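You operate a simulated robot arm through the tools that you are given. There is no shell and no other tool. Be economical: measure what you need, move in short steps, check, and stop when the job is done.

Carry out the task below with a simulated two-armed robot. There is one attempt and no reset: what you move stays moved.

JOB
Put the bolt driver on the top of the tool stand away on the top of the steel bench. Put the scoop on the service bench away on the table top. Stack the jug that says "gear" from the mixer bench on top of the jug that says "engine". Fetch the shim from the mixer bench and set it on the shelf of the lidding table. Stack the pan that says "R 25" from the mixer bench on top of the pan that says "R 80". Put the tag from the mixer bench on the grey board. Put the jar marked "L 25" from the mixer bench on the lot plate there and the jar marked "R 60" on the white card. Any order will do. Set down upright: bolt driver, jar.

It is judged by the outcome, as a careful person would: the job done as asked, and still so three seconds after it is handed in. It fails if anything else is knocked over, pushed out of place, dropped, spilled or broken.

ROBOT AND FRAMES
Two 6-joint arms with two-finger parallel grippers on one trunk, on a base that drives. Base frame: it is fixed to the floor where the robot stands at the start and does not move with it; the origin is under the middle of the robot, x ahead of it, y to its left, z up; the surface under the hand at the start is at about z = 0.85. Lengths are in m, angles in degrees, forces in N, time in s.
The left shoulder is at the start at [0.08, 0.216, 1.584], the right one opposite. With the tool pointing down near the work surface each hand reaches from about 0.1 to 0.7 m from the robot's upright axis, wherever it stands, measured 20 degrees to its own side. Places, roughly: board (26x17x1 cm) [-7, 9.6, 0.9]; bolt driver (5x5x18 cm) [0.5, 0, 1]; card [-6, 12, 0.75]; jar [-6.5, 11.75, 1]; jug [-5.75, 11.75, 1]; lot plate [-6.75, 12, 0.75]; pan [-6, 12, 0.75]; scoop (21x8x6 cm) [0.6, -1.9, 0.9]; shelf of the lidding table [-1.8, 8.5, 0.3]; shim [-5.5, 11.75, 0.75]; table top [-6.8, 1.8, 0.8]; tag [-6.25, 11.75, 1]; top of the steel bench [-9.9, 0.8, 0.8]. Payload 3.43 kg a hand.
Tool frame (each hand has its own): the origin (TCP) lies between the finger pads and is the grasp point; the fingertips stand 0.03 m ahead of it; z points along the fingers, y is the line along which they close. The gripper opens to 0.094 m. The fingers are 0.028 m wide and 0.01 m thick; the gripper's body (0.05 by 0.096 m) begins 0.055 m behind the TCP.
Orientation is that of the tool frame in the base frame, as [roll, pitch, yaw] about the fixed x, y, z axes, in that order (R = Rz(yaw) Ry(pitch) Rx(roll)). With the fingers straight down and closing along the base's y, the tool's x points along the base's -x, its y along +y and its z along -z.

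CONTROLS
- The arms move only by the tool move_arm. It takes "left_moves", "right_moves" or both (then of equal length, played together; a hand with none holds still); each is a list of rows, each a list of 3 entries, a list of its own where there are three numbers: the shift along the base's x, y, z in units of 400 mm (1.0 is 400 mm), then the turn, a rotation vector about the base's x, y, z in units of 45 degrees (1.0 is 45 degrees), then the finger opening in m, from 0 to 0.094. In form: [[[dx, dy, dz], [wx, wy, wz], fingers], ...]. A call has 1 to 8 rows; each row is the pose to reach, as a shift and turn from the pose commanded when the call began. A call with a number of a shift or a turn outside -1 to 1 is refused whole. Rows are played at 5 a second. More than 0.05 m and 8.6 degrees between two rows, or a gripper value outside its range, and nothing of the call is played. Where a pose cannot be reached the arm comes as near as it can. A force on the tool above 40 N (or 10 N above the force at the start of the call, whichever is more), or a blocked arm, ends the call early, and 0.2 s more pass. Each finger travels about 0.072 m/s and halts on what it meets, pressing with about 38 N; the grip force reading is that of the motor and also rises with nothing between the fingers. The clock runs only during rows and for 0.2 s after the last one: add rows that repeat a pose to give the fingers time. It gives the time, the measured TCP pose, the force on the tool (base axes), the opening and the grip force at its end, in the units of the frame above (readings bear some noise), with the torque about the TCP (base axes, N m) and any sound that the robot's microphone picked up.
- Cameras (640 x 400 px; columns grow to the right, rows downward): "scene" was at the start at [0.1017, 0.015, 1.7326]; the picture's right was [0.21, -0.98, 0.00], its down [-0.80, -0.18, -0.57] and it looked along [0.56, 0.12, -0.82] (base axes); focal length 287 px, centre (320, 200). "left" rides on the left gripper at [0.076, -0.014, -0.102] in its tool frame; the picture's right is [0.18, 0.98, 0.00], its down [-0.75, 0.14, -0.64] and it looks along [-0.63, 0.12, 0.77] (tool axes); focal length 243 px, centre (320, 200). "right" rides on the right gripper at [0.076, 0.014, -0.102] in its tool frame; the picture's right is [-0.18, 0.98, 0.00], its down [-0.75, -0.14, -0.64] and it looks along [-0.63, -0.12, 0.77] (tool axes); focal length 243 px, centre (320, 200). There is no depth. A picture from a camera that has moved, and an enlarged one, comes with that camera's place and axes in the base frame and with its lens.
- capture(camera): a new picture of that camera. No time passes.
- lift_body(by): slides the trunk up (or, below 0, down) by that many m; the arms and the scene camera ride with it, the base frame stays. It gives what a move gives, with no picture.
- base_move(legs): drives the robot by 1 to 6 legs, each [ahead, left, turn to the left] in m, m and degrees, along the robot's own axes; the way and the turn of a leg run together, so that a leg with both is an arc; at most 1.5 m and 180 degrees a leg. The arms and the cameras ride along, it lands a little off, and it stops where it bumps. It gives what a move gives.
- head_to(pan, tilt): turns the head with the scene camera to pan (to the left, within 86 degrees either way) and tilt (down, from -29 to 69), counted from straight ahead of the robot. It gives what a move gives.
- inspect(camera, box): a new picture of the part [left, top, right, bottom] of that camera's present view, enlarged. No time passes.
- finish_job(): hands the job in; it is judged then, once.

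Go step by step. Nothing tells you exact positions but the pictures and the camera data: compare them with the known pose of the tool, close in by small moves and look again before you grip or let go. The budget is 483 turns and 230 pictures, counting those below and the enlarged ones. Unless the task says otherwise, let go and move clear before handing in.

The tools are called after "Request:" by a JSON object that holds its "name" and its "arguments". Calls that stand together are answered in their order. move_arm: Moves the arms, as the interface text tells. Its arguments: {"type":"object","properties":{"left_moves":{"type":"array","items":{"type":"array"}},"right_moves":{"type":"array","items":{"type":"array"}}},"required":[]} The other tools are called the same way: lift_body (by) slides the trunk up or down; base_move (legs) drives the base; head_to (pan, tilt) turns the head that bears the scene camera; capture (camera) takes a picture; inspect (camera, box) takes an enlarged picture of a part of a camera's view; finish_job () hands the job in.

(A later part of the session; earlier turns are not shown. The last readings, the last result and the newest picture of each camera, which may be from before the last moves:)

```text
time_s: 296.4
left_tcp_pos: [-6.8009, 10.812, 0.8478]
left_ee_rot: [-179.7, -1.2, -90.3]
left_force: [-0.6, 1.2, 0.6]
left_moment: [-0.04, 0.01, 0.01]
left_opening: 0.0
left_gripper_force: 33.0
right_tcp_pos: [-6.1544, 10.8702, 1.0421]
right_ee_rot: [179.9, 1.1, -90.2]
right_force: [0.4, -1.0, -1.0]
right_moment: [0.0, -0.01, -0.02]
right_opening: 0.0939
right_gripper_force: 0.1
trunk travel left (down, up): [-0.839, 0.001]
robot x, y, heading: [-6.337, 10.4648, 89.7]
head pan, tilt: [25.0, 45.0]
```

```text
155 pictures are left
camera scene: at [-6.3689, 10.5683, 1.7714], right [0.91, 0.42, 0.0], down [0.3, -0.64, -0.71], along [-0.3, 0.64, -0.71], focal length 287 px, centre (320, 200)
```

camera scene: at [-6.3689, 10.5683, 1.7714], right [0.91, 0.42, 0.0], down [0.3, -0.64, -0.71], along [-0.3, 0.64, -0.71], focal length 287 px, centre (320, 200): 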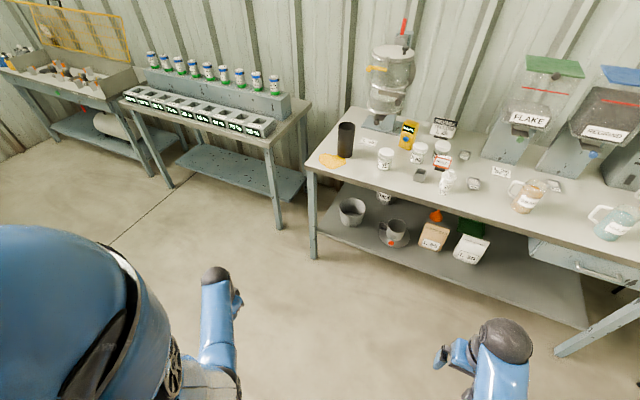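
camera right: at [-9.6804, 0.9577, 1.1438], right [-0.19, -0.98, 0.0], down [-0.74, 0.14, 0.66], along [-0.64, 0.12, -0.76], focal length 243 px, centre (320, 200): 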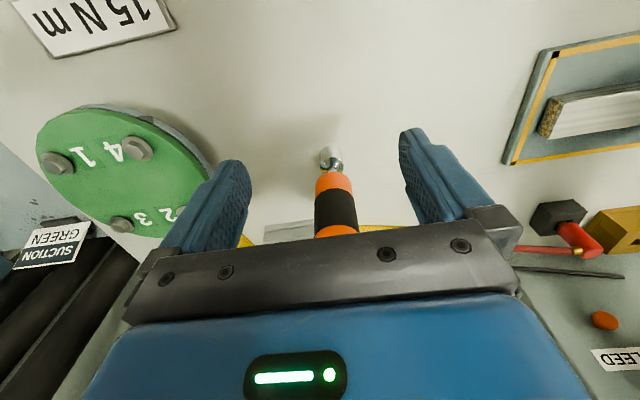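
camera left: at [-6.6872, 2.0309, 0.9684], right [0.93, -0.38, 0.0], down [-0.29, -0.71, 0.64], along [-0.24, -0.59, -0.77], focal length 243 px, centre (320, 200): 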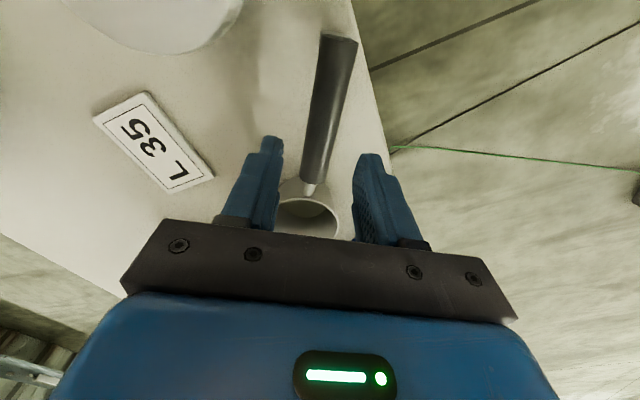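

Request:
{"name": "move_arm", "arguments": {"left_moves": [[[0.05, 0.07, 0.07], [0.027, 0, 0], 0.0], [[0.1, 0.14, 0.14], [0.027, 0, 0], 0.0], [[0.15, 0.21, 0.21], [0.027, 0, 0], 0.0], [[0.2, 0.28, 0.28], [0.027, 0, 0], 0.0], [[0.25, 0.35, 0.35], [0.027, 0, 0], 0.0], [[0.3, 0.42, 0.42], [0.027, 0, 0], 0.0], [[0.33, 0.48, 0.48], [0.027, 0, 0], 0.0], [[0.33, 0.48, 0.48], [0.027, 0, 0], 0.0]]}}

```text
time_s: 298.2
left_tcp_pos: [-6.6717, 11.0073, 1.0399]
left_ee_rot: [-179.7, 0.0, -90.2]
left_force: [0.5, -1.1, 1.3]
left_moment: [0.06, -0.02, 0.01]
left_opening: 0.0001
left_gripper_force: 32.8
right_tcp_pos: [-6.1542, 10.8712, 1.042]
right_ee_rot: [179.9, 1.1, -90.1]
right_force: [0.4, 0.3, -0.4]
right_moment: [-0.05, 0.0, -0.02]
right_opening: 0.094
right_gripper_force: 0.1
trunk travel left (down, up): [-0.839, 0.001]
robot x, y, heading: [-6.3355, 10.464, 90.0]
head pan, tilt: [25.0, 45.0]
```

The left arm is back to normal. Now I'll move closer to the bench, with both hands above item height, to read the labels.

Request:
{"name": "base_move", "arguments": {"legs": [[0.7, 0, 0]]}}

Request:
{"name": "head_to", "arguments": {"pan": 0, "tilt": 48}}

Request:
{"name": "capture", "arguments": {"camera": "scene"}}

Request:
{"name": "inspect", "arguments": {"camera": "scene", "box": [220, 140, 400, 270]}}

```text
time_s: 302.0
left_tcp_pos: [-6.6742, 11.7038, 1.0415]
left_ee_rot: [-179.7, 0.1, -89.9]
left_force: [0.1, -0.1, -0.4]
left_moment: [0.02, 0.0, 0.02]
left_opening: 0.0002
left_gripper_force: 32.9
right_tcp_pos: [-6.1561, 11.5692, 1.0422]
right_ee_rot: [179.9, 1.2, -89.9]
right_force: [-0.2, -0.9, -0.9]
right_moment: [0.01, 0.01, 0.01]
right_opening: 0.0941
right_gripper_force: 0.0
trunk travel left (down, up): [-0.839, 0.001]
robot x, y, heading: [-6.3347, 11.1647, 90.1]
head pan, tilt: [25.0, 45.0]
```

```text
time_s: 302.9
left_tcp_pos: [-6.6754, 11.7043, 1.0403]
left_ee_rot: [-179.7, 0.0, -89.8]
left_force: [0.1, 0.3, -0.3]
left_moment: [0.01, 0.0, -0.02]
left_opening: 0.0
left_gripper_force: 33.0
right_tcp_pos: [-6.1563, 11.5722, 1.0419]
right_ee_rot: [179.9, 1.0, -89.8]
right_force: [0.1, -0.3, 1.1]
right_moment: [0.01, -0.01, 0.04]
right_opening: 0.094
right_gripper_force: 0.1
trunk travel left (down, up): [-0.839, 0.001]
robot x, y, heading: [-6.3364, 11.1624, 90.0]
head pan, tilt: [0.0, 48.0]
```

```text
154 pictures are left
camera scene: at [-6.335, 11.274, 1.7671], right [1.0, 0.0, 0.0], down [0.0, -0.74, -0.67], along [0.0, 0.67, -0.74], focal length 287 px, centre (320, 200)
```

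scene: 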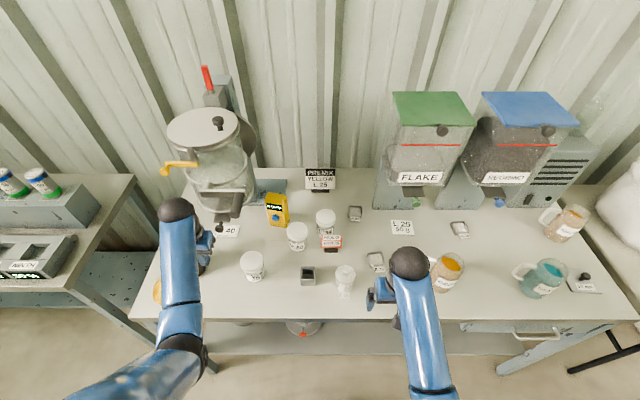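

```text
3.08 times, centred on (310, 205) of scene
camera zoom: at [-6.335, 11.274, 1.7671], right [1.0, 0.0, 0.0], down [0.0, -0.74, -0.67], along [0.0, 0.67, -0.74], focal length 883 px, centre (351, 185)
```

zoom: 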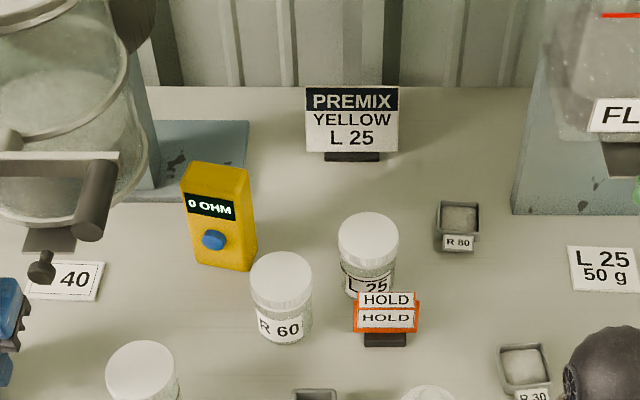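

The jar behind HOLD appears to read "L 25" and the rear pan "R 80". I'll park the left hand back beside the body so it stays off the bench while the right hand works.

Request:
{"name": "move_arm", "arguments": {"left_moves": [[[0, -0.1, 0], [0, 0, 0], 0.0], [[-0.04, -0.2, 0], [0, 0, 0], 0.0], [[-0.08, -0.3, 0], [0, 0, 0], 0.0], [[-0.12, -0.4, 0], [0, 0, 0], 0.0], [[-0.16, -0.5, 0], [0, 0, 0], 0.0], [[-0.2, -0.58, 0], [0, 0, 0], 0.0], [[-0.2, -0.58, 0], [0, 0, 0], 0.0]]}}

Request:
{"name": "capture", "arguments": {"camera": "right"}}

```text
time_s: 304.5
left_tcp_pos: [-6.7549, 11.4743, 1.0383]
left_ee_rot: [-179.6, 0.0, -89.9]
left_force: [0.2, -0.6, 0.5]
left_moment: [0.01, 0.01, -0.01]
left_opening: 0.0
left_gripper_force: 33.0
right_tcp_pos: [-6.1565, 11.5716, 1.0415]
right_ee_rot: [-180.0, 1.0, -89.9]
right_force: [-0.2, -0.5, -0.2]
right_moment: [-0.01, -0.02, 0.0]
right_opening: 0.094
right_gripper_force: 0.0
trunk travel left (down, up): [-0.839, 0.001]
robot x, y, heading: [-6.3349, 11.164, 90.0]
head pan, tilt: [0.0, 48.0]
```

```text
152 pictures are left
camera right: at [-6.1708, 11.4943, 1.1435], right [-0.98, 0.18, 0.0], down [0.14, 0.74, 0.66], along [0.12, 0.64, -0.76], focal length 243 px, centre (320, 200)
```

right: 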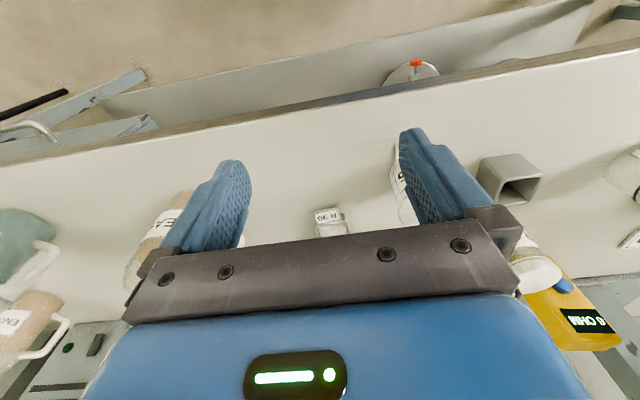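

Parking works. I'll edge forward a little and bring the right hand above the HOLD tag.

Request:
{"name": "base_move", "arguments": {"legs": [[0.07, 0, 0]]}}

Request:
{"name": "move_arm", "arguments": {"right_moves": [[[-0.06, 0.08, 0], [0.02, 0, 0], 0.094], [[-0.12, 0.17, 0], [0.025, 0, 0], 0.094], [[-0.18, 0.26, 0], [0.025, 0, 0], 0.094], [[-0.25, 0.36, 0], [0.025, 0, 0], 0.094], [[-0.32, 0.4, 0], [0.025, 0, 0], 0.094], [[-0.345, 0.4, 0], [0.025, 0, 0], 0.094]]}}

Request:
{"name": "capture", "arguments": {"camera": "right"}}

```text
time_s: 305.5
left_tcp_pos: [-6.7538, 11.532, 1.0426]
left_ee_rot: [-179.8, 0.5, -89.9]
left_force: [-0.9, -1.4, 0.2]
left_moment: [0.03, 0.01, 0.02]
left_opening: 0.0
left_gripper_force: 33.3
right_tcp_pos: [-6.1567, 11.6277, 1.0451]
right_ee_rot: [-180.0, 1.7, -89.9]
right_force: [-0.1, -1.0, -0.3]
right_moment: [0.11, 0.02, -0.02]
right_opening: 0.094
right_gripper_force: 0.1
trunk travel left (down, up): [-0.839, 0.001]
robot x, y, heading: [-6.3336, 11.2297, 89.8]
head pan, tilt: [0.0, 48.0]
```

```text
time_s: 306.9
left_tcp_pos: [-6.7544, 11.5389, 1.0393]
left_ee_rot: [-179.7, 0.1, -89.9]
left_force: [0.3, 0.8, -0.4]
left_moment: [0.03, 0.04, -0.01]
left_opening: 0.0001
left_gripper_force: 33.5
right_tcp_pos: [-6.2944, 11.7959, 1.0432]
right_ee_rot: [179.9, 2.2, -89.9]
right_force: [-0.1, -0.6, 0.1]
right_moment: [0.0, 0.0, 0.01]
right_opening: 0.0939
right_gripper_force: 0.0
trunk travel left (down, up): [-0.839, 0.001]
robot x, y, heading: [-6.3311, 11.23, 89.9]
head pan, tilt: [0.0, 48.0]
```

```text
151 pictures are left
camera right: at [-6.3097, 11.7165, 1.1434], right [-0.98, 0.18, 0.01], down [0.14, 0.73, 0.67], along [0.12, 0.66, -0.74], focal length 243 px, centre (320, 200)
```

right: 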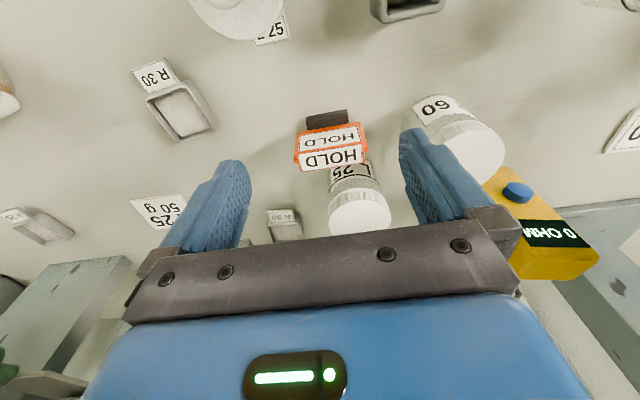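

Request:
{"name": "inspect", "arguments": {"camera": "right", "box": [230, 90, 430, 240]}}

```text
2.67 times, centred on (330, 165) of right
camera zoom: at [-6.3097, 11.7165, 1.1434], right [-0.98, 0.18, 0.01], down [0.14, 0.73, 0.67], along [0.12, 0.66, -0.74], focal length 647 px, centre (293, 293)
```

zoom: 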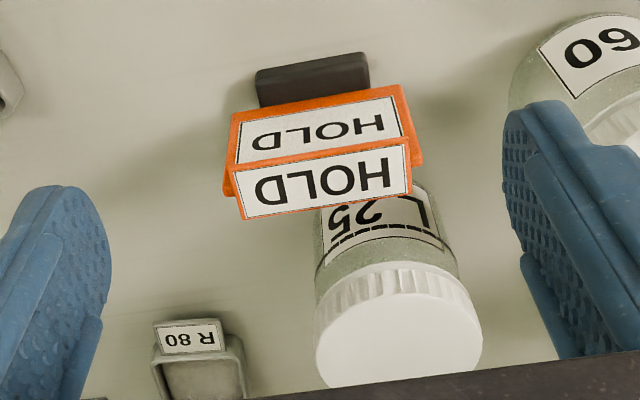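

The jar behind HOLD clearly reads "L 25". I'll move that jar first, which frees space behind the tag. First I'll pull the left hand further back and reposition the base.

Request:
{"name": "move_arm", "arguments": {"left_moves": [[[0, -0.1, 0], [0, 0, 0], 0.0], [[0, -0.2, 0], [0, 0, 0], 0.0], [[0, -0.25, 0], [0, 0, 0], 0.0]], "right_moves": [[[0, -0.05, 0], [-0.03, 0, 0], 0.094], [[0, -0.1, 0], [-0.05, 0, 0], 0.094], [[0, -0.1, 0], [-0.05, 0, 0], 0.094]]}}

Request:
{"name": "base_move", "arguments": {"legs": [[0, 0.14, 0], [0.09, 0, 0]]}}

Request:
{"name": "capture", "arguments": {"camera": "scene"}}

```text
time_s: 307.7
left_tcp_pos: [-6.7661, 11.4544, 1.0483]
left_ee_rot: [178.6, 1.1, -90.8]
left_force: [0.4, 1.0, 0.2]
left_moment: [0.02, -0.02, 0.04]
left_opening: 0.0
left_gripper_force: 33.1
right_tcp_pos: [-6.2939, 11.7575, 1.0416]
right_ee_rot: [180.0, -0.3, -89.8]
right_force: [-0.7, 0.4, 0.7]
right_moment: [0.01, 0.0, 0.0]
right_opening: 0.0937
right_gripper_force: 0.1
trunk travel left (down, up): [-0.839, 0.001]
robot x, y, heading: [-6.3379, 11.2308, 90.0]
head pan, tilt: [0.0, 48.0]
```

```text
time_s: 309.8
left_tcp_pos: [-6.9094, 11.53, 1.0509]
left_ee_rot: [178.3, 1.7, -89.9]
left_force: [-0.2, -1.1, -0.3]
left_moment: [0.04, 0.0, -0.02]
left_opening: 0.0
left_gripper_force: 32.5
right_tcp_pos: [-6.4345, 11.8361, 1.0459]
right_ee_rot: [179.9, 0.5, -89.9]
right_force: [0.4, -0.3, -0.1]
right_moment: [0.06, 0.02, 0.02]
right_opening: 0.0938
right_gripper_force: 0.1
trunk travel left (down, up): [-0.839, 0.001]
robot x, y, heading: [-6.4796, 11.3189, 89.9]
head pan, tilt: [0.0, 48.0]
```

```text
149 pictures are left
camera scene: at [-6.4736, 11.4131, 1.7681], right [1.0, 0.0, 0.0], down [0.0, -0.74, -0.68], along [0.0, 0.68, -0.74], focal length 287 px, centre (320, 200)
```

scene: 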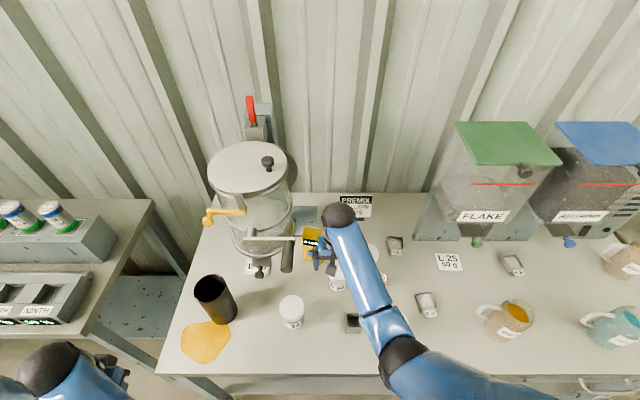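

Now I'll move the right hand over the L 25 jar.

Request:
{"name": "move_arm", "arguments": {"right_moves": [[[0.1, 0.03, 0], [0, 0, 0], 0.094], [[0.2, 0.08, 0], [0, 0, 0], 0.094], [[0.29, 0.14, 0], [0, 0, 0], 0.094], [[0.29, 0.14, 0], [0, 0, 0], 0.094]]}}

Request:
{"name": "capture", "arguments": {"camera": "right"}}

```text
time_s: 310.8
left_tcp_pos: [-6.9127, 11.5412, 1.0478]
left_ee_rot: [178.2, 1.2, -89.9]
left_force: [0.5, 0.5, -0.2]
left_moment: [-0.01, -0.02, 0.02]
left_opening: 0.0
left_gripper_force: 33.2
right_tcp_pos: [-6.3188, 11.9043, 1.0415]
right_ee_rot: [180.0, -0.3, -89.9]
right_force: [0.0, 0.1, -0.1]
right_moment: [-0.02, 0.0, 0.01]
right_opening: 0.0942
right_gripper_force: 0.0
trunk travel left (down, up): [-0.839, 0.001]
robot x, y, heading: [-6.4749, 11.3186, 90.2]
head pan, tilt: [0.0, 48.0]
```

```text
148 pictures are left
camera right: at [-6.3333, 11.8292, 1.1449], right [-0.98, 0.18, 0.0], down [0.14, 0.76, 0.64], along [0.12, 0.63, -0.77], focal length 243 px, centre (320, 200)
```

right: 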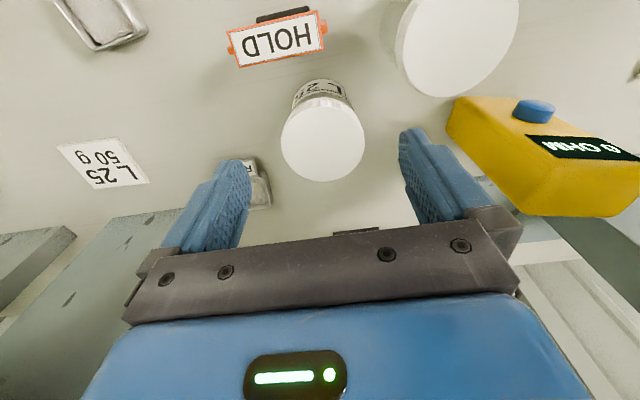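

The L 25 jar's lid centre is at about (-6.317, 11.928), top z≈0.94, diameter ≈0.077 m. I'll align over it, then come down using the trunk.

Request:
{"name": "move_arm", "arguments": {"right_moves": [[[0.003, 0.03, 0], [0, 0, 0], 0.094], [[0.003, 0.06, 0], [0, 0, 0], 0.094], [[0.003, 0.06, 0], [0, 0, 0], 0.094]]}}

Request:
{"name": "capture", "arguments": {"camera": "right"}}

```text
time_s: 311.6
left_tcp_pos: [-6.9099, 11.539, 1.0492]
left_ee_rot: [178.2, 1.4, -89.9]
left_force: [0.1, 0.0, 0.2]
left_moment: [-0.02, -0.05, -0.01]
left_opening: 0.0
left_gripper_force: 32.3
right_tcp_pos: [-6.3179, 11.926, 1.0427]
right_ee_rot: [-179.9, -0.3, -89.9]
right_force: [-0.7, 1.0, 1.0]
right_moment: [0.01, -0.01, 0.01]
right_opening: 0.0939
right_gripper_force: 0.0
trunk travel left (down, up): [-0.839, 0.001]
robot x, y, heading: [-6.4771, 11.3225, 89.8]
head pan, tilt: [0.0, 48.0]
```

```text
147 pictures are left
camera right: at [-6.3322, 11.8509, 1.1457], right [-0.98, 0.18, 0.0], down [0.14, 0.76, 0.64], along [0.12, 0.63, -0.77], focal length 243 px, centre (320, 200)
```

right: 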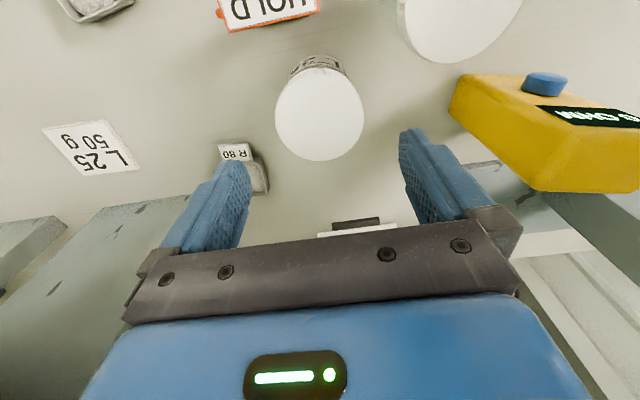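

Aligned. I'll lower the trunk 8 cm, then check.

Request:
{"name": "lift_body", "arguments": {"by": -0.08}}

Request:
{"name": "capture", "arguments": {"camera": "right"}}

```text
time_s: 312.7
left_tcp_pos: [-6.9101, 11.5399, 0.9685]
left_ee_rot: [178.2, 1.4, -89.9]
left_force: [-0.3, 0.7, -0.2]
left_moment: [0.0, -0.02, 0.0]
left_opening: 0.0001
left_gripper_force: 32.7
right_tcp_pos: [-6.318, 11.9248, 0.9612]
right_ee_rot: [180.0, -0.2, -89.9]
right_force: [0.1, -0.5, -0.9]
right_moment: [0.01, -0.01, 0.01]
right_opening: 0.094
right_gripper_force: 0.3
trunk travel left (down, up): [-0.759, 0.081]
robot x, y, heading: [-6.4759, 11.3186, 89.8]
head pan, tilt: [0.0, 48.0]
```

```text
146 pictures are left
camera right: at [-6.3321, 11.8508, 1.0648], right [-0.98, 0.18, 0.0], down [0.14, 0.76, 0.64], along [0.12, 0.63, -0.77], focal length 243 px, centre (320, 200)
```

right: 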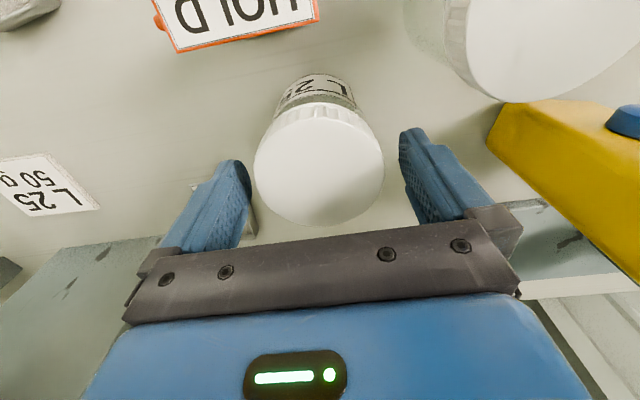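

The lid top is near z≈0.95 and centred between the fingers. I'll move down to TCP z≈0.905 and close gently.

Request:
{"name": "move_arm", "arguments": {"right_moves": [[[0, -0.012, -0.05], [0, 0, 0], 0.094], [[0, -0.012, -0.1], [0, 0, 0], 0.094], [[0, -0.012, -0.138], [0, 0, 0], 0.094], [[0, -0.012, -0.138], [0, 0, 0], 0.06], [[0, -0.012, -0.138], [0, 0, 0], 0.05], [[0, -0.012, -0.138], [0, 0, 0], 0.05], [[0, -0.012, -0.138], [0, 0, 0], 0.05]]}}

Request:
{"name": "capture", "arguments": {"camera": "right"}}

```text
time_s: 314.3
left_tcp_pos: [-6.9103, 11.5392, 0.9695]
left_ee_rot: [178.3, 1.4, -89.8]
left_force: [0.4, 0.4, -0.3]
left_moment: [-0.05, 0.01, 0.0]
left_opening: 0.0001
left_gripper_force: 32.8
right_tcp_pos: [-6.318, 11.9209, 0.9078]
right_ee_rot: [-179.9, -0.2, -90.0]
right_force: [0.0, -0.6, 0.2]
right_moment: [0.03, 0.03, -0.01]
right_opening: 0.073
right_gripper_force: 38.4
trunk travel left (down, up): [-0.759, 0.081]
robot x, y, heading: [-6.4755, 11.3209, 90.0]
head pan, tilt: [0.0, 48.0]
```

```text
145 pictures are left
camera right: at [-6.3327, 11.8461, 1.0106], right [-0.98, 0.18, 0.0], down [0.14, 0.76, 0.64], along [0.12, 0.63, -0.77], focal length 243 px, centre (320, 200)
```

right: 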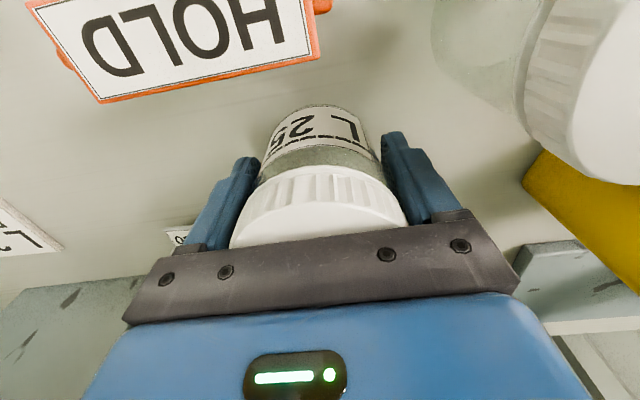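

The jar is held (0.073 m). I'll raise the trunk and survey the lot plate area.

Request:
{"name": "lift_body", "arguments": {"by": 0.08}}

Request:
{"name": "move_arm", "arguments": {"right_moves": [[[0, 0, 0.08], [0, 0, 0], 0.05], [[0, 0, 0.15], [0, 0, 0], 0.05], [[0, -0.05, 0.15], [0, 0, 0], 0.05], [[0, -0.1, 0.15], [0, 0, 0], 0.05], [[0, -0.1, 0.15], [0, 0, 0], 0.05]]}}

Request:
{"name": "head_to", "arguments": {"pan": 15, "tilt": 45}}

Request:
{"name": "capture", "arguments": {"camera": "scene"}}

Request:
{"name": "inspect", "arguments": {"camera": "scene", "box": [220, 130, 400, 290]}}

```text
time_s: 315.5
left_tcp_pos: [-6.9103, 11.5397, 1.0485]
left_ee_rot: [178.5, 1.2, -89.7]
left_force: [0.7, 0.3, 0.4]
left_moment: [0.02, 0.04, -0.01]
left_opening: 0.0
left_gripper_force: 33.1
right_tcp_pos: [-6.3188, 11.9208, 0.9865]
right_ee_rot: [-180.0, -0.2, -89.9]
right_force: [-0.3, 0.9, -0.8]
right_moment: [-0.02, -0.02, -0.02]
right_opening: 0.0729
right_gripper_force: 37.6
trunk travel left (down, up): [-0.839, 0.001]
robot x, y, heading: [-6.4745, 11.3224, 89.6]
head pan, tilt: [0.0, 48.0]
```

```text
time_s: 316.7
left_tcp_pos: [-6.9113, 11.5397, 1.0494]
left_ee_rot: [178.2, 1.3, -89.9]
left_force: [-0.2, 0.8, 0.4]
left_moment: [-0.02, 0.0, -0.01]
left_opening: 0.0002
left_gripper_force: 33.3
right_tcp_pos: [-6.3172, 11.882, 1.0464]
right_ee_rot: [-180.0, -0.2, -89.9]
right_force: [-0.1, -0.3, -1.3]
right_moment: [-0.05, 0.03, -0.02]
right_opening: 0.0727
right_gripper_force: 37.4
trunk travel left (down, up): [-0.839, 0.001]
robot x, y, heading: [-6.4754, 11.3217, 90.2]
head pan, tilt: [0.0, 48.0]
```

```text
time_s: 317.5
left_tcp_pos: [-6.9104, 11.5401, 1.0478]
left_ee_rot: [178.4, 1.3, -89.9]
left_force: [1.0, -0.3, -0.1]
left_moment: [0.0, -0.01, 0.03]
left_opening: 0.0003
left_gripper_force: 33.2
right_tcp_pos: [-6.3175, 11.8825, 1.0472]
right_ee_rot: [179.9, -0.2, -90.0]
right_force: [-0.6, 0.0, -1.8]
right_moment: [0.0, -0.03, -0.02]
right_opening: 0.0732
right_gripper_force: 37.6
trunk travel left (down, up): [-0.839, 0.001]
robot x, y, heading: [-6.4753, 11.3229, 90.2]
head pan, tilt: [15.0, 45.0]
```

```text
144 pictures are left
camera scene: at [-6.4969, 11.4284, 1.7712], right [0.97, 0.26, 0.0], down [0.18, -0.68, -0.71], along [-0.18, 0.68, -0.71], focal length 287 px, centre (320, 200)
```

scene: 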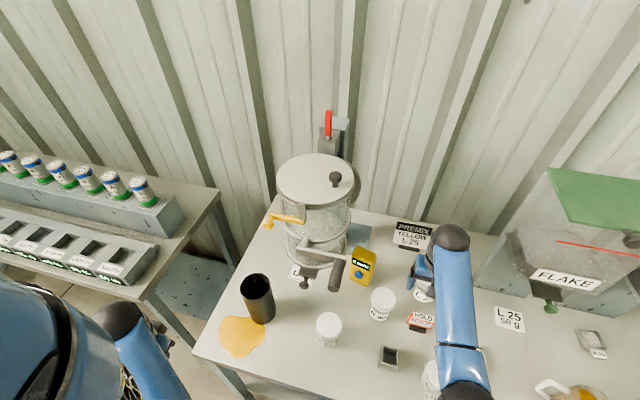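

```text
2.50 times, centred on (310, 210) of scene
camera zoom: at [-6.4969, 11.4284, 1.7712], right [0.97, 0.26, 0.0], down [0.18, -0.68, -0.71], along [-0.18, 0.68, -0.71], focal length 718 px, centre (345, 175)
```

zoom: 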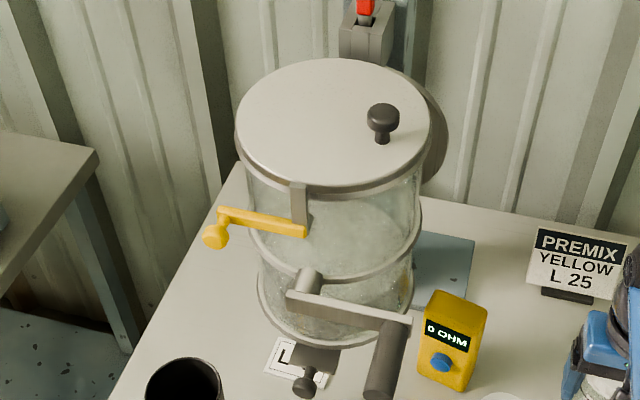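

The lot plate lies under the mixer's bowl, which overhangs at z≈1.09, so I'll need a pitched, reach-in grasp to place this jar. I'll set it down temporarily at the clear front edge (-6.475, 11.665) so I can regrasp it that way.

Request:
{"name": "move_arm", "arguments": {"right_moves": [[[-0.05, -0.1, 0], [0, 0, 0], 0.05], [[-0.12, -0.19, 0], [0, 0, 0], 0.05], [[-0.19, -0.28, 0], [0, 0, 0], 0.05], [[-0.26, -0.37, 0], [0, 0, 0], 0.05], [[-0.33, -0.46, 0], [0, 0, 0], 0.05], [[-0.394, -0.54, 0], [0, 0, 0], 0.05], [[-0.394, -0.54, 0], [0, 0, 0], 0.05]]}}

Request:
{"name": "head_to", "arguments": {"pan": 0, "tilt": 55}}

Request:
{"name": "capture", "arguments": {"camera": "scene"}}

Request:
{"name": "capture", "arguments": {"camera": "right"}}

```text
time_s: 319.1
left_tcp_pos: [-6.9109, 11.5403, 1.0478]
left_ee_rot: [178.2, 1.4, -89.9]
left_force: [0.3, 0.1, -0.7]
left_moment: [0.0, 0.0, 0.03]
left_opening: 0.0
left_gripper_force: 33.7
right_tcp_pos: [-6.4767, 11.6667, 1.042]
right_ee_rot: [179.8, -0.1, -89.8]
right_force: [0.3, 0.7, -1.0]
right_moment: [-0.02, 0.01, 0.03]
right_opening: 0.0729
right_gripper_force: 38.5
right hand out of reach, approached as far as the arm can: row 5, 6, 7
trunk travel left (down, up): [-0.839, 0.001]
robot x, y, heading: [-6.4766, 11.3184, 89.9]
head pan, tilt: [15.0, 45.0]
```

```text
time_s: 319.8
left_tcp_pos: [-6.9118, 11.5395, 1.0487]
left_ee_rot: [178.3, 1.3, -89.8]
left_force: [0.2, -0.3, 0.5]
left_moment: [0.0, 0.03, -0.01]
left_opening: 0.0003
left_gripper_force: 33.2
right_tcp_pos: [-6.4754, 11.6669, 1.0417]
right_ee_rot: [179.9, -0.1, -89.8]
right_force: [-0.2, 0.4, -0.8]
right_moment: [0.01, 0.02, 0.03]
right_opening: 0.0733
right_gripper_force: 38.2
trunk travel left (down, up): [-0.839, 0.001]
robot x, y, heading: [-6.4758, 11.3198, 89.9]
head pan, tilt: [0.0, 55.0]
```

```text
142 pictures are left
camera scene: at [-6.4758, 11.4218, 1.758], right [1.0, 0.0, 0.0], down [0.0, -0.82, -0.57], along [0.0, 0.57, -0.82], focal length 287 px, centre (320, 200)
```

scene: 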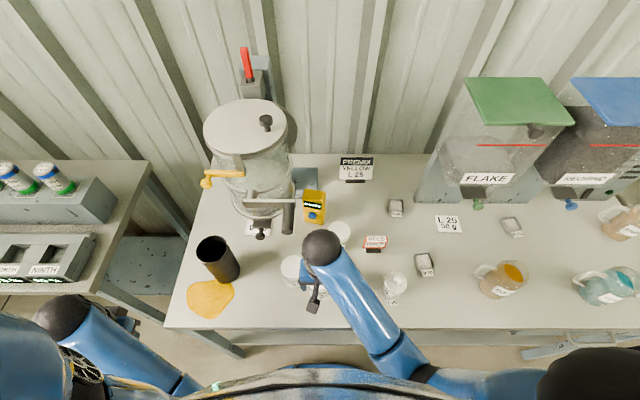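

```text
141 pictures are left
camera right: at [-6.4903, 11.5911, 1.1452], right [-0.98, 0.18, 0.0], down [0.14, 0.75, 0.64], along [0.12, 0.63, -0.77], focal length 243 px, centre (320, 200)
```

right: 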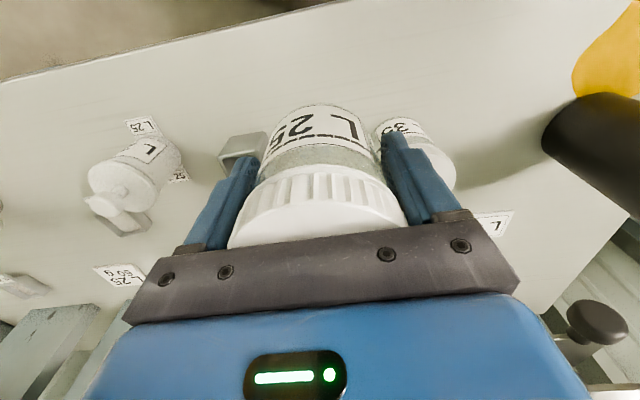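

The spot is clear enough, with L 35 at (-6.554, 11.725). I'll nudge right 1.5 cm and lower the jar to the bench.

Request:
{"name": "move_arm", "arguments": {"right_moves": [[[0.038, -0.012, -0.05], [0, 0, 0], 0.05], [[0.038, -0.012, -0.15], [0, 0, 0], 0.05], [[0.038, -0.012, -0.25], [0, 0, 0], 0.05], [[0.038, -0.012, -0.31], [0, 0, 0], 0.05], [[0.038, -0.012, -0.322], [0, 0, 0], 0.05], [[0.038, -0.012, -0.328], [0, 0, 0], 0.05]]}}

```text
time_s: 321.2
left_tcp_pos: [-6.9109, 11.5396, 1.049]
left_ee_rot: [178.3, 1.3, -89.9]
left_force: [0.0, -0.7, 0.0]
left_moment: [0.01, 0.0, 0.0]
left_opening: 0.0001
left_gripper_force: 32.6
right_tcp_pos: [-6.4643, 11.6617, 0.9097]
right_ee_rot: [180.0, -0.2, -89.8]
right_force: [0.2, -0.5, -1.4]
right_moment: [-0.03, 0.0, 0.0]
right_opening: 0.0729
right_gripper_force: 38.0
trunk travel left (down, up): [-0.839, 0.001]
robot x, y, heading: [-6.4744, 11.3171, 89.9]
head pan, tilt: [0.0, 55.0]
```

Request:
{"name": "move_arm", "arguments": {"right_moves": [[[0, 0, -0.005], [0, 0, 0], 0.05], [[0, 0, -0.008], [0, 0, 0], 0.05], [[0, 0, -0.008], [0, 0, 0], 0.05]]}}

```text
time_s: 322.0
left_tcp_pos: [-6.9101, 11.5396, 1.0494]
left_ee_rot: [178.3, 1.3, -89.9]
left_force: [-0.2, 0.9, 0.6]
left_moment: [-0.03, 0.01, -0.02]
left_opening: 0.0001
left_gripper_force: 32.9
right_tcp_pos: [-6.4613, 11.6605, 0.9069]
right_ee_rot: [179.9, -0.3, -89.9]
right_force: [1.0, 0.0, -0.5]
right_moment: [0.0, -0.02, -0.02]
right_opening: 0.0729
right_gripper_force: 37.9
trunk travel left (down, up): [-0.839, 0.001]
robot x, y, heading: [-6.4793, 11.3198, 90.1]
head pan, tilt: [0.0, 55.0]
```

Request:
{"name": "move_arm", "arguments": {"right_moves": [[[0, 0, -0.004], [0, 0, 0], 0.05], [[0, 0, -0.004], [0, 0, 0], 0.075], [[0, 0, -0.004], [0, 0, 0], 0.09], [[0, 0, -0.004], [0, 0, 0], 0.09], [[0, 0, 0.1], [0, 0, 0], 0.09], [[0, 0, 0.2], [0, 0, 0], 0.09], [[0, 0, 0.3], [0, 0, 0], 0.09], [[0, 0, 0.31], [0, 0, 0], 0.09]]}}

Request:
{"name": "capture", "arguments": {"camera": "right"}}

```text
time_s: 323.8
left_tcp_pos: [-6.9107, 11.5386, 1.0479]
left_ee_rot: [178.2, 1.3, -89.9]
left_force: [0.4, -0.1, 0.1]
left_moment: [-0.03, -0.03, -0.03]
left_opening: 0.0
left_gripper_force: 32.9
right_tcp_pos: [-6.462, 11.661, 1.0321]
right_ee_rot: [-180.0, -0.2, -89.8]
right_force: [0.4, 0.5, -0.7]
right_moment: [0.02, -0.03, 0.01]
right_opening: 0.0901
right_gripper_force: 0.0
trunk travel left (down, up): [-0.839, 0.001]
robot x, y, heading: [-6.4775, 11.3167, 90.0]
head pan, tilt: [0.0, 55.0]
```

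```text
140 pictures are left
camera right: at [-6.4764, 11.5859, 1.1363], right [-0.98, 0.18, 0.0], down [0.14, 0.76, 0.64], along [0.12, 0.63, -0.77], focal length 243 px, centre (320, 200)
```

right: 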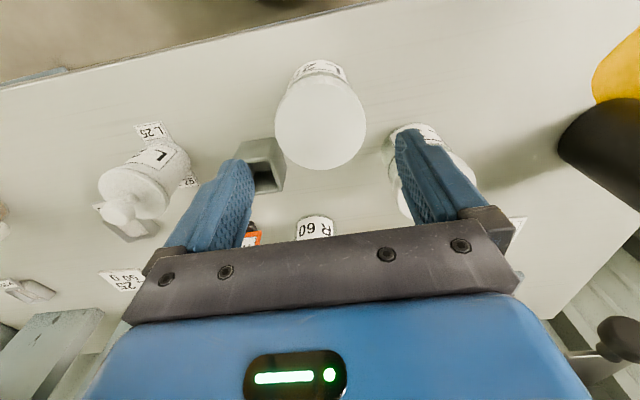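

The L 25 jar stands at the front. Next is the R 60 jar at about (-6.418, 11.875), so I'll move the hand above it.

Request:
{"name": "move_arm", "arguments": {"right_moves": [[[0.02, 0.1, 0.02], [0, 0, 0], 0.094], [[0.04, 0.2, 0.02], [0, 0, 0], 0.094], [[0.06, 0.3, 0.02], [0, 0, 0], 0.094], [[0.08, 0.4, 0.02], [0, 0, 0], 0.094], [[0.11, 0.5, 0.02], [0, 0, 0], 0.094], [[0.11, 0.525, 0.02], [0, 0, 0], 0.094], [[0.11, 0.525, 0.02], [0, 0, 0], 0.094]]}}

Request:
{"name": "capture", "arguments": {"camera": "right"}}

```text
time_s: 325.4
left_tcp_pos: [-6.9114, 11.5378, 1.0498]
left_ee_rot: [178.4, 1.3, -89.9]
left_force: [-0.3, -0.4, -1.0]
left_moment: [-0.01, -0.01, 0.0]
left_opening: 0.0
left_gripper_force: 32.8
right_tcp_pos: [-6.4162, 11.8697, 1.0398]
right_ee_rot: [-180.0, -0.1, -89.9]
right_force: [-0.3, 0.4, -0.6]
right_moment: [-0.02, 0.02, 0.05]
right_opening: 0.0938
right_gripper_force: 0.0
trunk travel left (down, up): [-0.839, 0.001]
robot x, y, heading: [-6.4794, 11.3208, 90.1]
head pan, tilt: [0.0, 55.0]
```

```text
139 pictures are left
camera right: at [-6.431, 11.7944, 1.1424], right [-0.98, 0.18, 0.0], down [0.14, 0.76, 0.64], along [0.12, 0.63, -0.77], focal length 243 px, centre (320, 200)
```

right: 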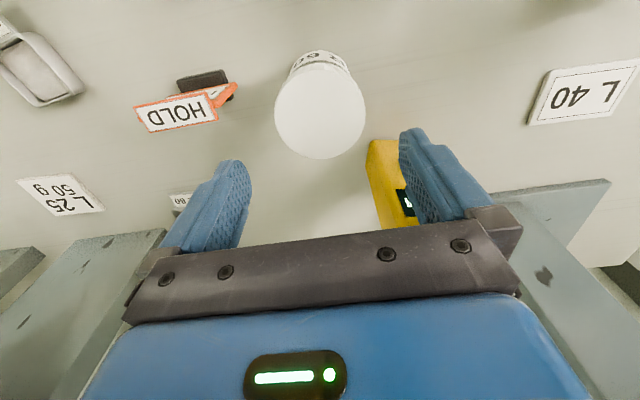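

R 60 is aligned. I'll go down, grip and lift.

Request:
{"name": "move_arm", "arguments": {"right_moves": [[[0, -0.015, -0.1], [0, 0, 0], 0.094], [[0, -0.015, -0.2], [0, 0, 0], 0.094], [[0, -0.015, -0.29], [0, 0, 0], 0.094], [[0, -0.015, -0.332], [0, 0, 0], 0.094], [[0, -0.015, -0.332], [0, 0, 0], 0.06], [[0, -0.015, -0.332], [0, 0, 0], 0.05], [[0, -0.015, -0.332], [0, 0, 0], 0.05], [[0, -0.015, -0.332], [0, 0, 0], 0.05]]}}

Request:
{"name": "capture", "arguments": {"camera": "right"}}

```text
time_s: 327.2
left_tcp_pos: [-6.9105, 11.5395, 1.0481]
left_ee_rot: [178.3, 1.3, -89.9]
left_force: [1.3, -0.2, -0.7]
left_moment: [0.01, 0.01, 0.01]
left_opening: 0.0001
left_gripper_force: 33.0
right_tcp_pos: [-6.4163, 11.8633, 0.9058]
right_ee_rot: [179.9, -0.2, -89.9]
right_force: [0.1, -0.1, -0.4]
right_moment: [-0.02, -0.02, 0.03]
right_opening: 0.0728
right_gripper_force: 38.5
trunk travel left (down, up): [-0.839, 0.001]
robot x, y, heading: [-6.4756, 11.3193, 90.1]
head pan, tilt: [0.0, 55.0]
```

```text
138 pictures are left
camera right: at [-6.4309, 11.7889, 1.0098], right [-0.98, 0.18, 0.0], down [0.14, 0.76, 0.64], along [0.12, 0.63, -0.77], focal length 243 px, centre (320, 200)
```

right: 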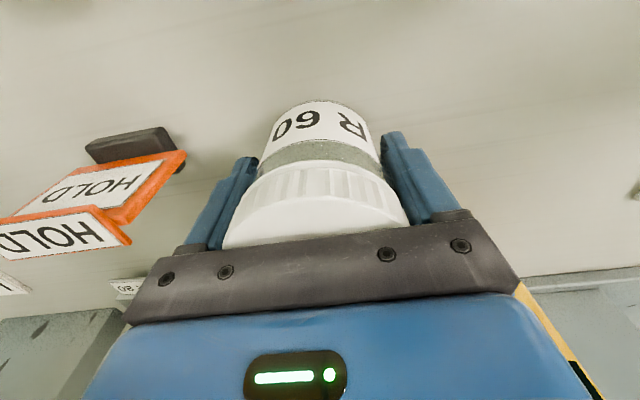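

R 60 is gripped. I'll lift it and strafe toward the white card near (-5.985, 11.955).

Request:
{"name": "move_arm", "arguments": {"right_moves": [[[0, 0, 0.1], [0, 0, 0], 0.05], [[0, 0, 0.2], [0, 0, 0], 0.05], [[0, 0, 0.3], [0, 0, 0], 0.05], [[0, 0, 0.34], [0, 0, 0], 0.05], [[0, 0, 0.34], [0, 0, 0], 0.05]]}}

Request:
{"name": "base_move", "arguments": {"legs": [[0, -0.4, 0]]}}

Request:
{"name": "head_to", "arguments": {"pan": -10, "tilt": 45}}

Request:
{"name": "capture", "arguments": {"camera": "scene"}}

Request:
{"name": "capture", "arguments": {"camera": "right"}}

```text
time_s: 328.4
left_tcp_pos: [-6.9102, 11.5392, 1.0485]
left_ee_rot: [178.3, 1.2, -89.9]
left_force: [-0.2, 1.1, -0.4]
left_moment: [0.02, 0.01, 0.0]
left_opening: 0.0001
left_gripper_force: 33.0
right_tcp_pos: [-6.4181, 11.8648, 1.0429]
right_ee_rot: [180.0, -0.2, -89.9]
right_force: [-0.4, 0.2, -2.1]
right_moment: [-0.05, -0.01, 0.02]
right_opening: 0.0728
right_gripper_force: 38.2
trunk travel left (down, up): [-0.839, 0.001]
robot x, y, heading: [-6.4795, 11.3192, 89.8]
head pan, tilt: [0.0, 55.0]
```

```text
time_s: 330.4
left_tcp_pos: [-6.632, 11.5371, 1.0471]
left_ee_rot: [178.3, 1.3, -89.5]
left_force: [-0.6, -0.6, 0.3]
left_moment: [0.02, -0.01, 0.01]
left_opening: 0.0
left_gripper_force: 33.3
right_tcp_pos: [-6.1479, 11.8658, 1.0428]
right_ee_rot: [179.3, 0.0, -88.4]
right_force: [-0.1, 0.8, -0.1]
right_moment: [0.02, 0.0, 0.02]
right_opening: 0.0726
right_gripper_force: 37.7
trunk travel left (down, up): [-0.839, 0.001]
robot x, y, heading: [-6.1956, 11.3195, 90.5]
head pan, tilt: [0.0, 55.0]
stopped in leg 1: the force on the tool passed its limit at 90 N (the readings are from after the stop); the commanded pose is now the measured one
```

```text
time_s: 331.1
left_tcp_pos: [-6.627, 11.539, 1.0508]
left_ee_rot: [178.2, 1.2, -89.7]
left_force: [0.2, -0.2, 0.6]
left_moment: [0.0, 0.05, 0.0]
left_opening: 0.0002
left_gripper_force: 32.9
right_tcp_pos: [-6.1429, 11.8657, 1.0421]
right_ee_rot: [179.0, 0.0, -88.4]
right_force: [-6.6, 0.5, -2.4]
right_moment: [-0.05, -0.61, 0.28]
right_opening: 0.0726
right_gripper_force: 37.2
trunk travel left (down, up): [-0.839, 0.001]
robot x, y, heading: [-6.196, 11.3174, 90.5]
head pan, tilt: [-10.0, 45.0]
```

```text
137 pictures are left
camera scene: at [-6.176, 11.4312, 1.7712], right [0.99, -0.17, 0.0], down [-0.12, -0.7, -0.71], along [0.12, 0.7, -0.71], focal length 287 px, centre (320, 200)
```

scene: 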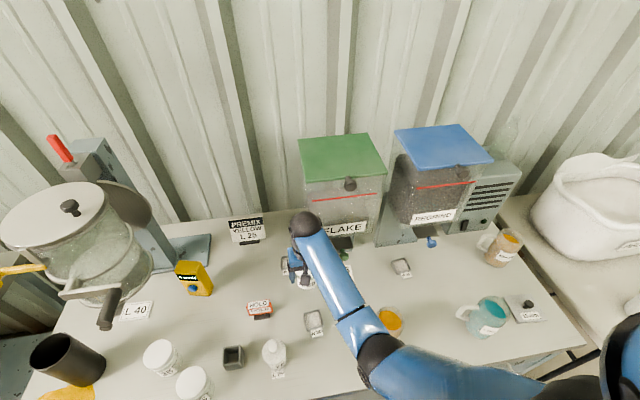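

```text
136 pictures are left
camera right: at [-6.1543, 11.7898, 1.1455], right [-0.99, 0.15, 0.02], down [0.13, 0.76, 0.64], along [0.09, 0.63, -0.77], focal length 243 px, centre (320, 200)
```

right: 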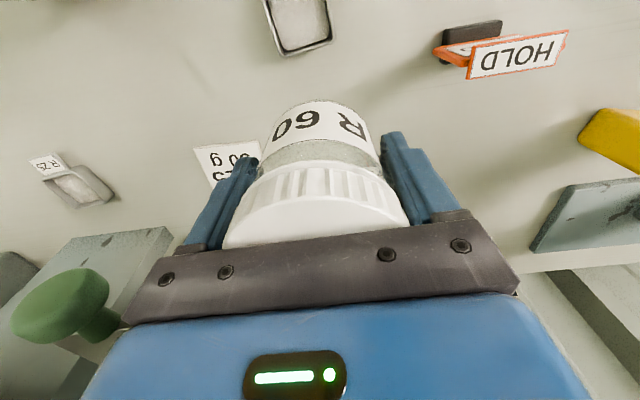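

The wrist touched the overhanging FLAKE hopper. I'll back off left and study the clearance there.

Request:
{"name": "base_move", "arguments": {"legs": [[0, 0.08, 0]]}}

Request:
{"name": "base_move", "arguments": {"legs": [[-0.25, 0, 0]]}}

Request:
{"name": "head_to", "arguments": {"pan": -15, "tilt": 35}}

Request:
{"name": "capture", "arguments": {"camera": "scene"}}

Request:
{"name": "inspect", "arguments": {"camera": "scene", "box": [240, 120, 480, 280]}}

```text
time_s: 332.1
left_tcp_pos: [-6.6979, 11.5393, 1.0531]
left_ee_rot: [177.8, 1.3, -89.6]
left_force: [0.0, -0.3, 0.3]
left_moment: [0.0, 0.03, 0.0]
left_opening: 0.0
left_gripper_force: 33.2
right_tcp_pos: [-6.2113, 11.8656, 1.0412]
right_ee_rot: [178.7, 0.1, -88.6]
right_force: [0.5, -0.4, -0.6]
right_moment: [0.02, 0.1, -0.01]
right_opening: 0.0727
right_gripper_force: 38.5
trunk travel left (down, up): [-0.839, 0.001]
robot x, y, heading: [-6.272, 11.3194, 90.0]
head pan, tilt: [-10.0, 45.0]
```

```text
time_s: 334.0
left_tcp_pos: [-6.7056, 11.2944, 1.0476]
left_ee_rot: [178.3, 1.1, -89.5]
left_force: [0.0, 0.2, -0.6]
left_moment: [-0.05, 0.0, -0.02]
left_opening: 0.0
left_gripper_force: 33.5
right_tcp_pos: [-6.222, 11.621, 1.0402]
right_ee_rot: [179.2, -0.2, -88.4]
right_force: [0.6, 0.0, -0.3]
right_moment: [-0.05, 0.01, -0.02]
right_opening: 0.0726
right_gripper_force: 37.9
trunk travel left (down, up): [-0.839, 0.001]
robot x, y, heading: [-6.2704, 11.0734, 90.4]
head pan, tilt: [-10.0, 45.0]
```

```text
time_s: 334.7
left_tcp_pos: [-6.7064, 11.2916, 1.0483]
left_ee_rot: [178.2, 1.2, -89.5]
left_force: [-0.1, 1.3, -0.7]
left_moment: [-0.01, -0.01, 0.01]
left_opening: 0.0
left_gripper_force: 32.3
right_tcp_pos: [-6.2211, 11.6187, 1.0414]
right_ee_rot: [179.2, -0.1, -88.4]
right_force: [0.3, 0.5, -0.7]
right_moment: [-0.03, 0.01, 0.02]
right_opening: 0.0724
right_gripper_force: 38.1
trunk travel left (down, up): [-0.839, 0.001]
robot x, y, heading: [-6.2725, 11.0734, 90.4]
head pan, tilt: [-15.0, 35.0]
```

```text
135 pictures are left
camera scene: at [-6.2473, 11.1898, 1.786], right [0.97, -0.25, 0.0], down [-0.14, -0.56, -0.82], along [0.21, 0.79, -0.58], focal length 287 px, centre (320, 200)
```

scene: 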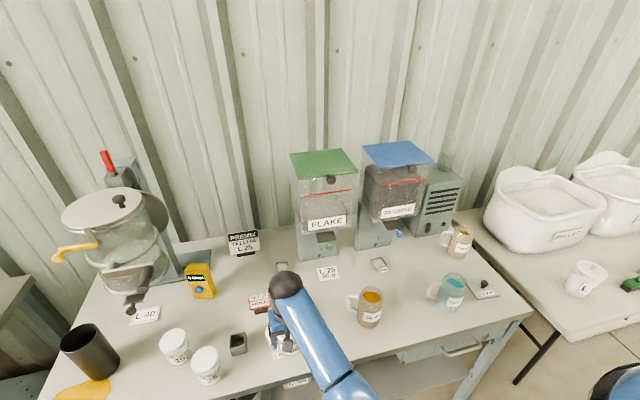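

```text
2.50 times, centred on (360, 200) of scene
camera zoom: at [-6.2473, 11.1898, 1.786], right [0.97, -0.25, 0.0], down [-0.14, -0.56, -0.82], along [0.21, 0.79, -0.58], focal length 718 px, centre (220, 200)
```

zoom: 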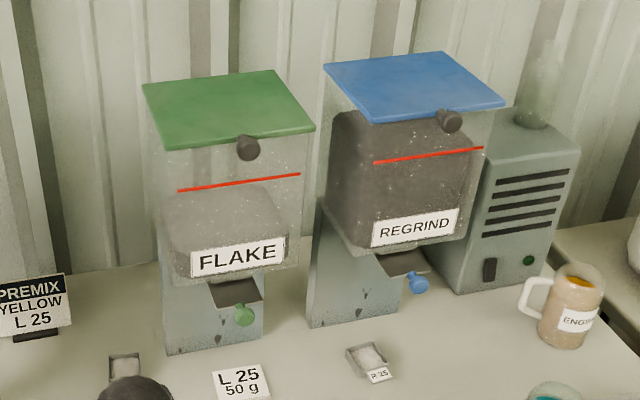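

The FLAKE bin also overhangs the white card (front face y≈11.87, bottom z≈1.15), so that needs a pitched grasp too. I'll set R 60 down at a free front spot (-6.10, 11.665), then regrasp with a pitched tool.

Request:
{"name": "move_arm", "arguments": {"right_moves": [[[0.1, 0.03, 0], [0, -0.018, -0.035], 0.05], [[0.2, 0.08, 0], [0, -0.018, -0.035], 0.05], [[0.3, 0.115, 0], [0, -0.018, -0.035], 0.05], [[0.3, 0.115, -0.1], [0, -0.018, -0.035], 0.05], [[0.3, 0.115, -0.2], [0, -0.018, -0.035], 0.05], [[0.3, 0.115, -0.29], [0, -0.018, -0.035], 0.05], [[0.3, 0.115, -0.29], [0, -0.018, -0.035], 0.05]]}}

Request:
{"name": "capture", "arguments": {"camera": "right"}}

```text
time_s: 336.3
left_tcp_pos: [-6.7063, 11.2888, 1.0493]
left_ee_rot: [178.1, 1.3, -89.6]
left_force: [0.5, -0.8, -0.1]
left_moment: [0.02, 0.03, 0.03]
left_opening: 0.0
left_gripper_force: 32.6
right_tcp_pos: [-6.1008, 11.6648, 0.9255]
right_ee_rot: [-180.0, 0.1, -90.0]
right_force: [0.0, -0.2, -1.0]
right_moment: [0.01, 0.0, 0.01]
right_opening: 0.0725
right_gripper_force: 38.0
trunk travel left (down, up): [-0.839, 0.001]
robot x, y, heading: [-6.2707, 11.0725, 90.5]
head pan, tilt: [-15.0, 35.0]
```

```text
133 pictures are left
camera right: at [-6.1163, 11.5892, 1.0291], right [-0.98, 0.18, 0.0], down [0.14, 0.75, 0.64], along [0.12, 0.63, -0.77], focal length 243 px, centre (320, 200)
```

right: 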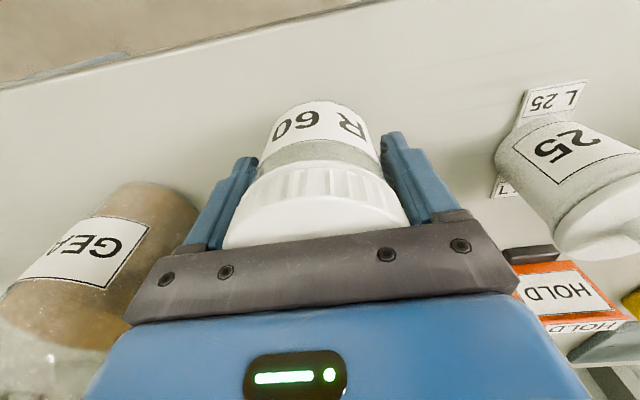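

Request:
{"name": "move_arm", "arguments": {"right_moves": [[[0, 0, -0.03], [0, 0, 0], 0.05], [[0, 0, -0.044], [0, 0, 0], 0.05], [[0, 0, -0.05], [0, 0, 0], 0.05], [[0, 0, -0.05], [0, 0, 0], 0.05]]}}

```text
time_s: 337.3
left_tcp_pos: [-6.7062, 11.2895, 1.0483]
left_ee_rot: [178.2, 1.3, -89.6]
left_force: [-0.2, -0.3, 0.7]
left_moment: [-0.04, 0.02, 0.02]
left_opening: 0.0
left_gripper_force: 32.4
right_tcp_pos: [-6.101, 11.6641, 0.9058]
right_ee_rot: [-180.0, 0.1, -90.0]
right_force: [0.6, 0.6, -0.8]
right_moment: [0.0, 0.01, -0.01]
right_opening: 0.0728
right_gripper_force: 37.7
trunk travel left (down, up): [-0.839, 0.001]
robot x, y, heading: [-6.2698, 11.0715, 90.5]
head pan, tilt: [-15.0, 35.0]
```

Request:
{"name": "move_arm", "arguments": {"right_moves": [[[0, 0, -0.005], [0, 0, 0], 0.05], [[0, 0, -0.005], [0, 0, 0], 0.05]]}}

Request:
{"name": "capture", "arguments": {"camera": "scene"}}

```text
time_s: 337.9
left_tcp_pos: [-6.7059, 11.2894, 1.0496]
left_ee_rot: [178.2, 1.4, -89.5]
left_force: [0.0, -0.7, -0.6]
left_moment: [-0.02, 0.0, -0.01]
left_opening: 0.0002
left_gripper_force: 33.7
right_tcp_pos: [-6.1019, 11.664, 0.9053]
right_ee_rot: [-180.0, 0.1, -90.0]
right_force: [1.1, -0.4, 8.7]
right_moment: [-0.25, -0.09, 0.0]
right_opening: 0.0728
right_gripper_force: 37.9
trunk travel left (down, up): [-0.839, 0.001]
robot x, y, heading: [-6.2704, 11.0731, 90.3]
head pan, tilt: [-15.0, 35.0]
```

```text
132 pictures are left
camera scene: at [-6.247, 11.1868, 1.7864], right [0.97, -0.25, 0.0], down [-0.14, -0.55, -0.82], along [0.21, 0.79, -0.57], focal length 287 px, centre (320, 200)
```

scene: 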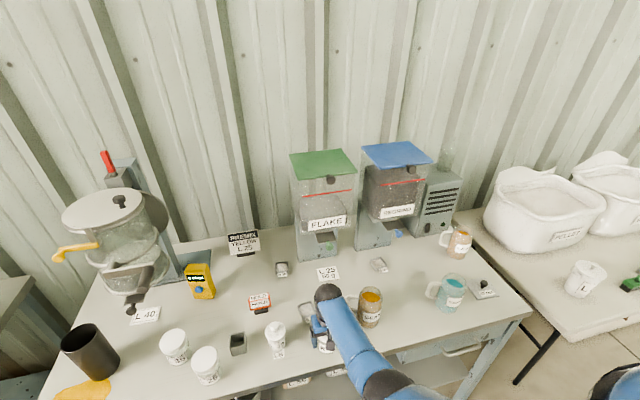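

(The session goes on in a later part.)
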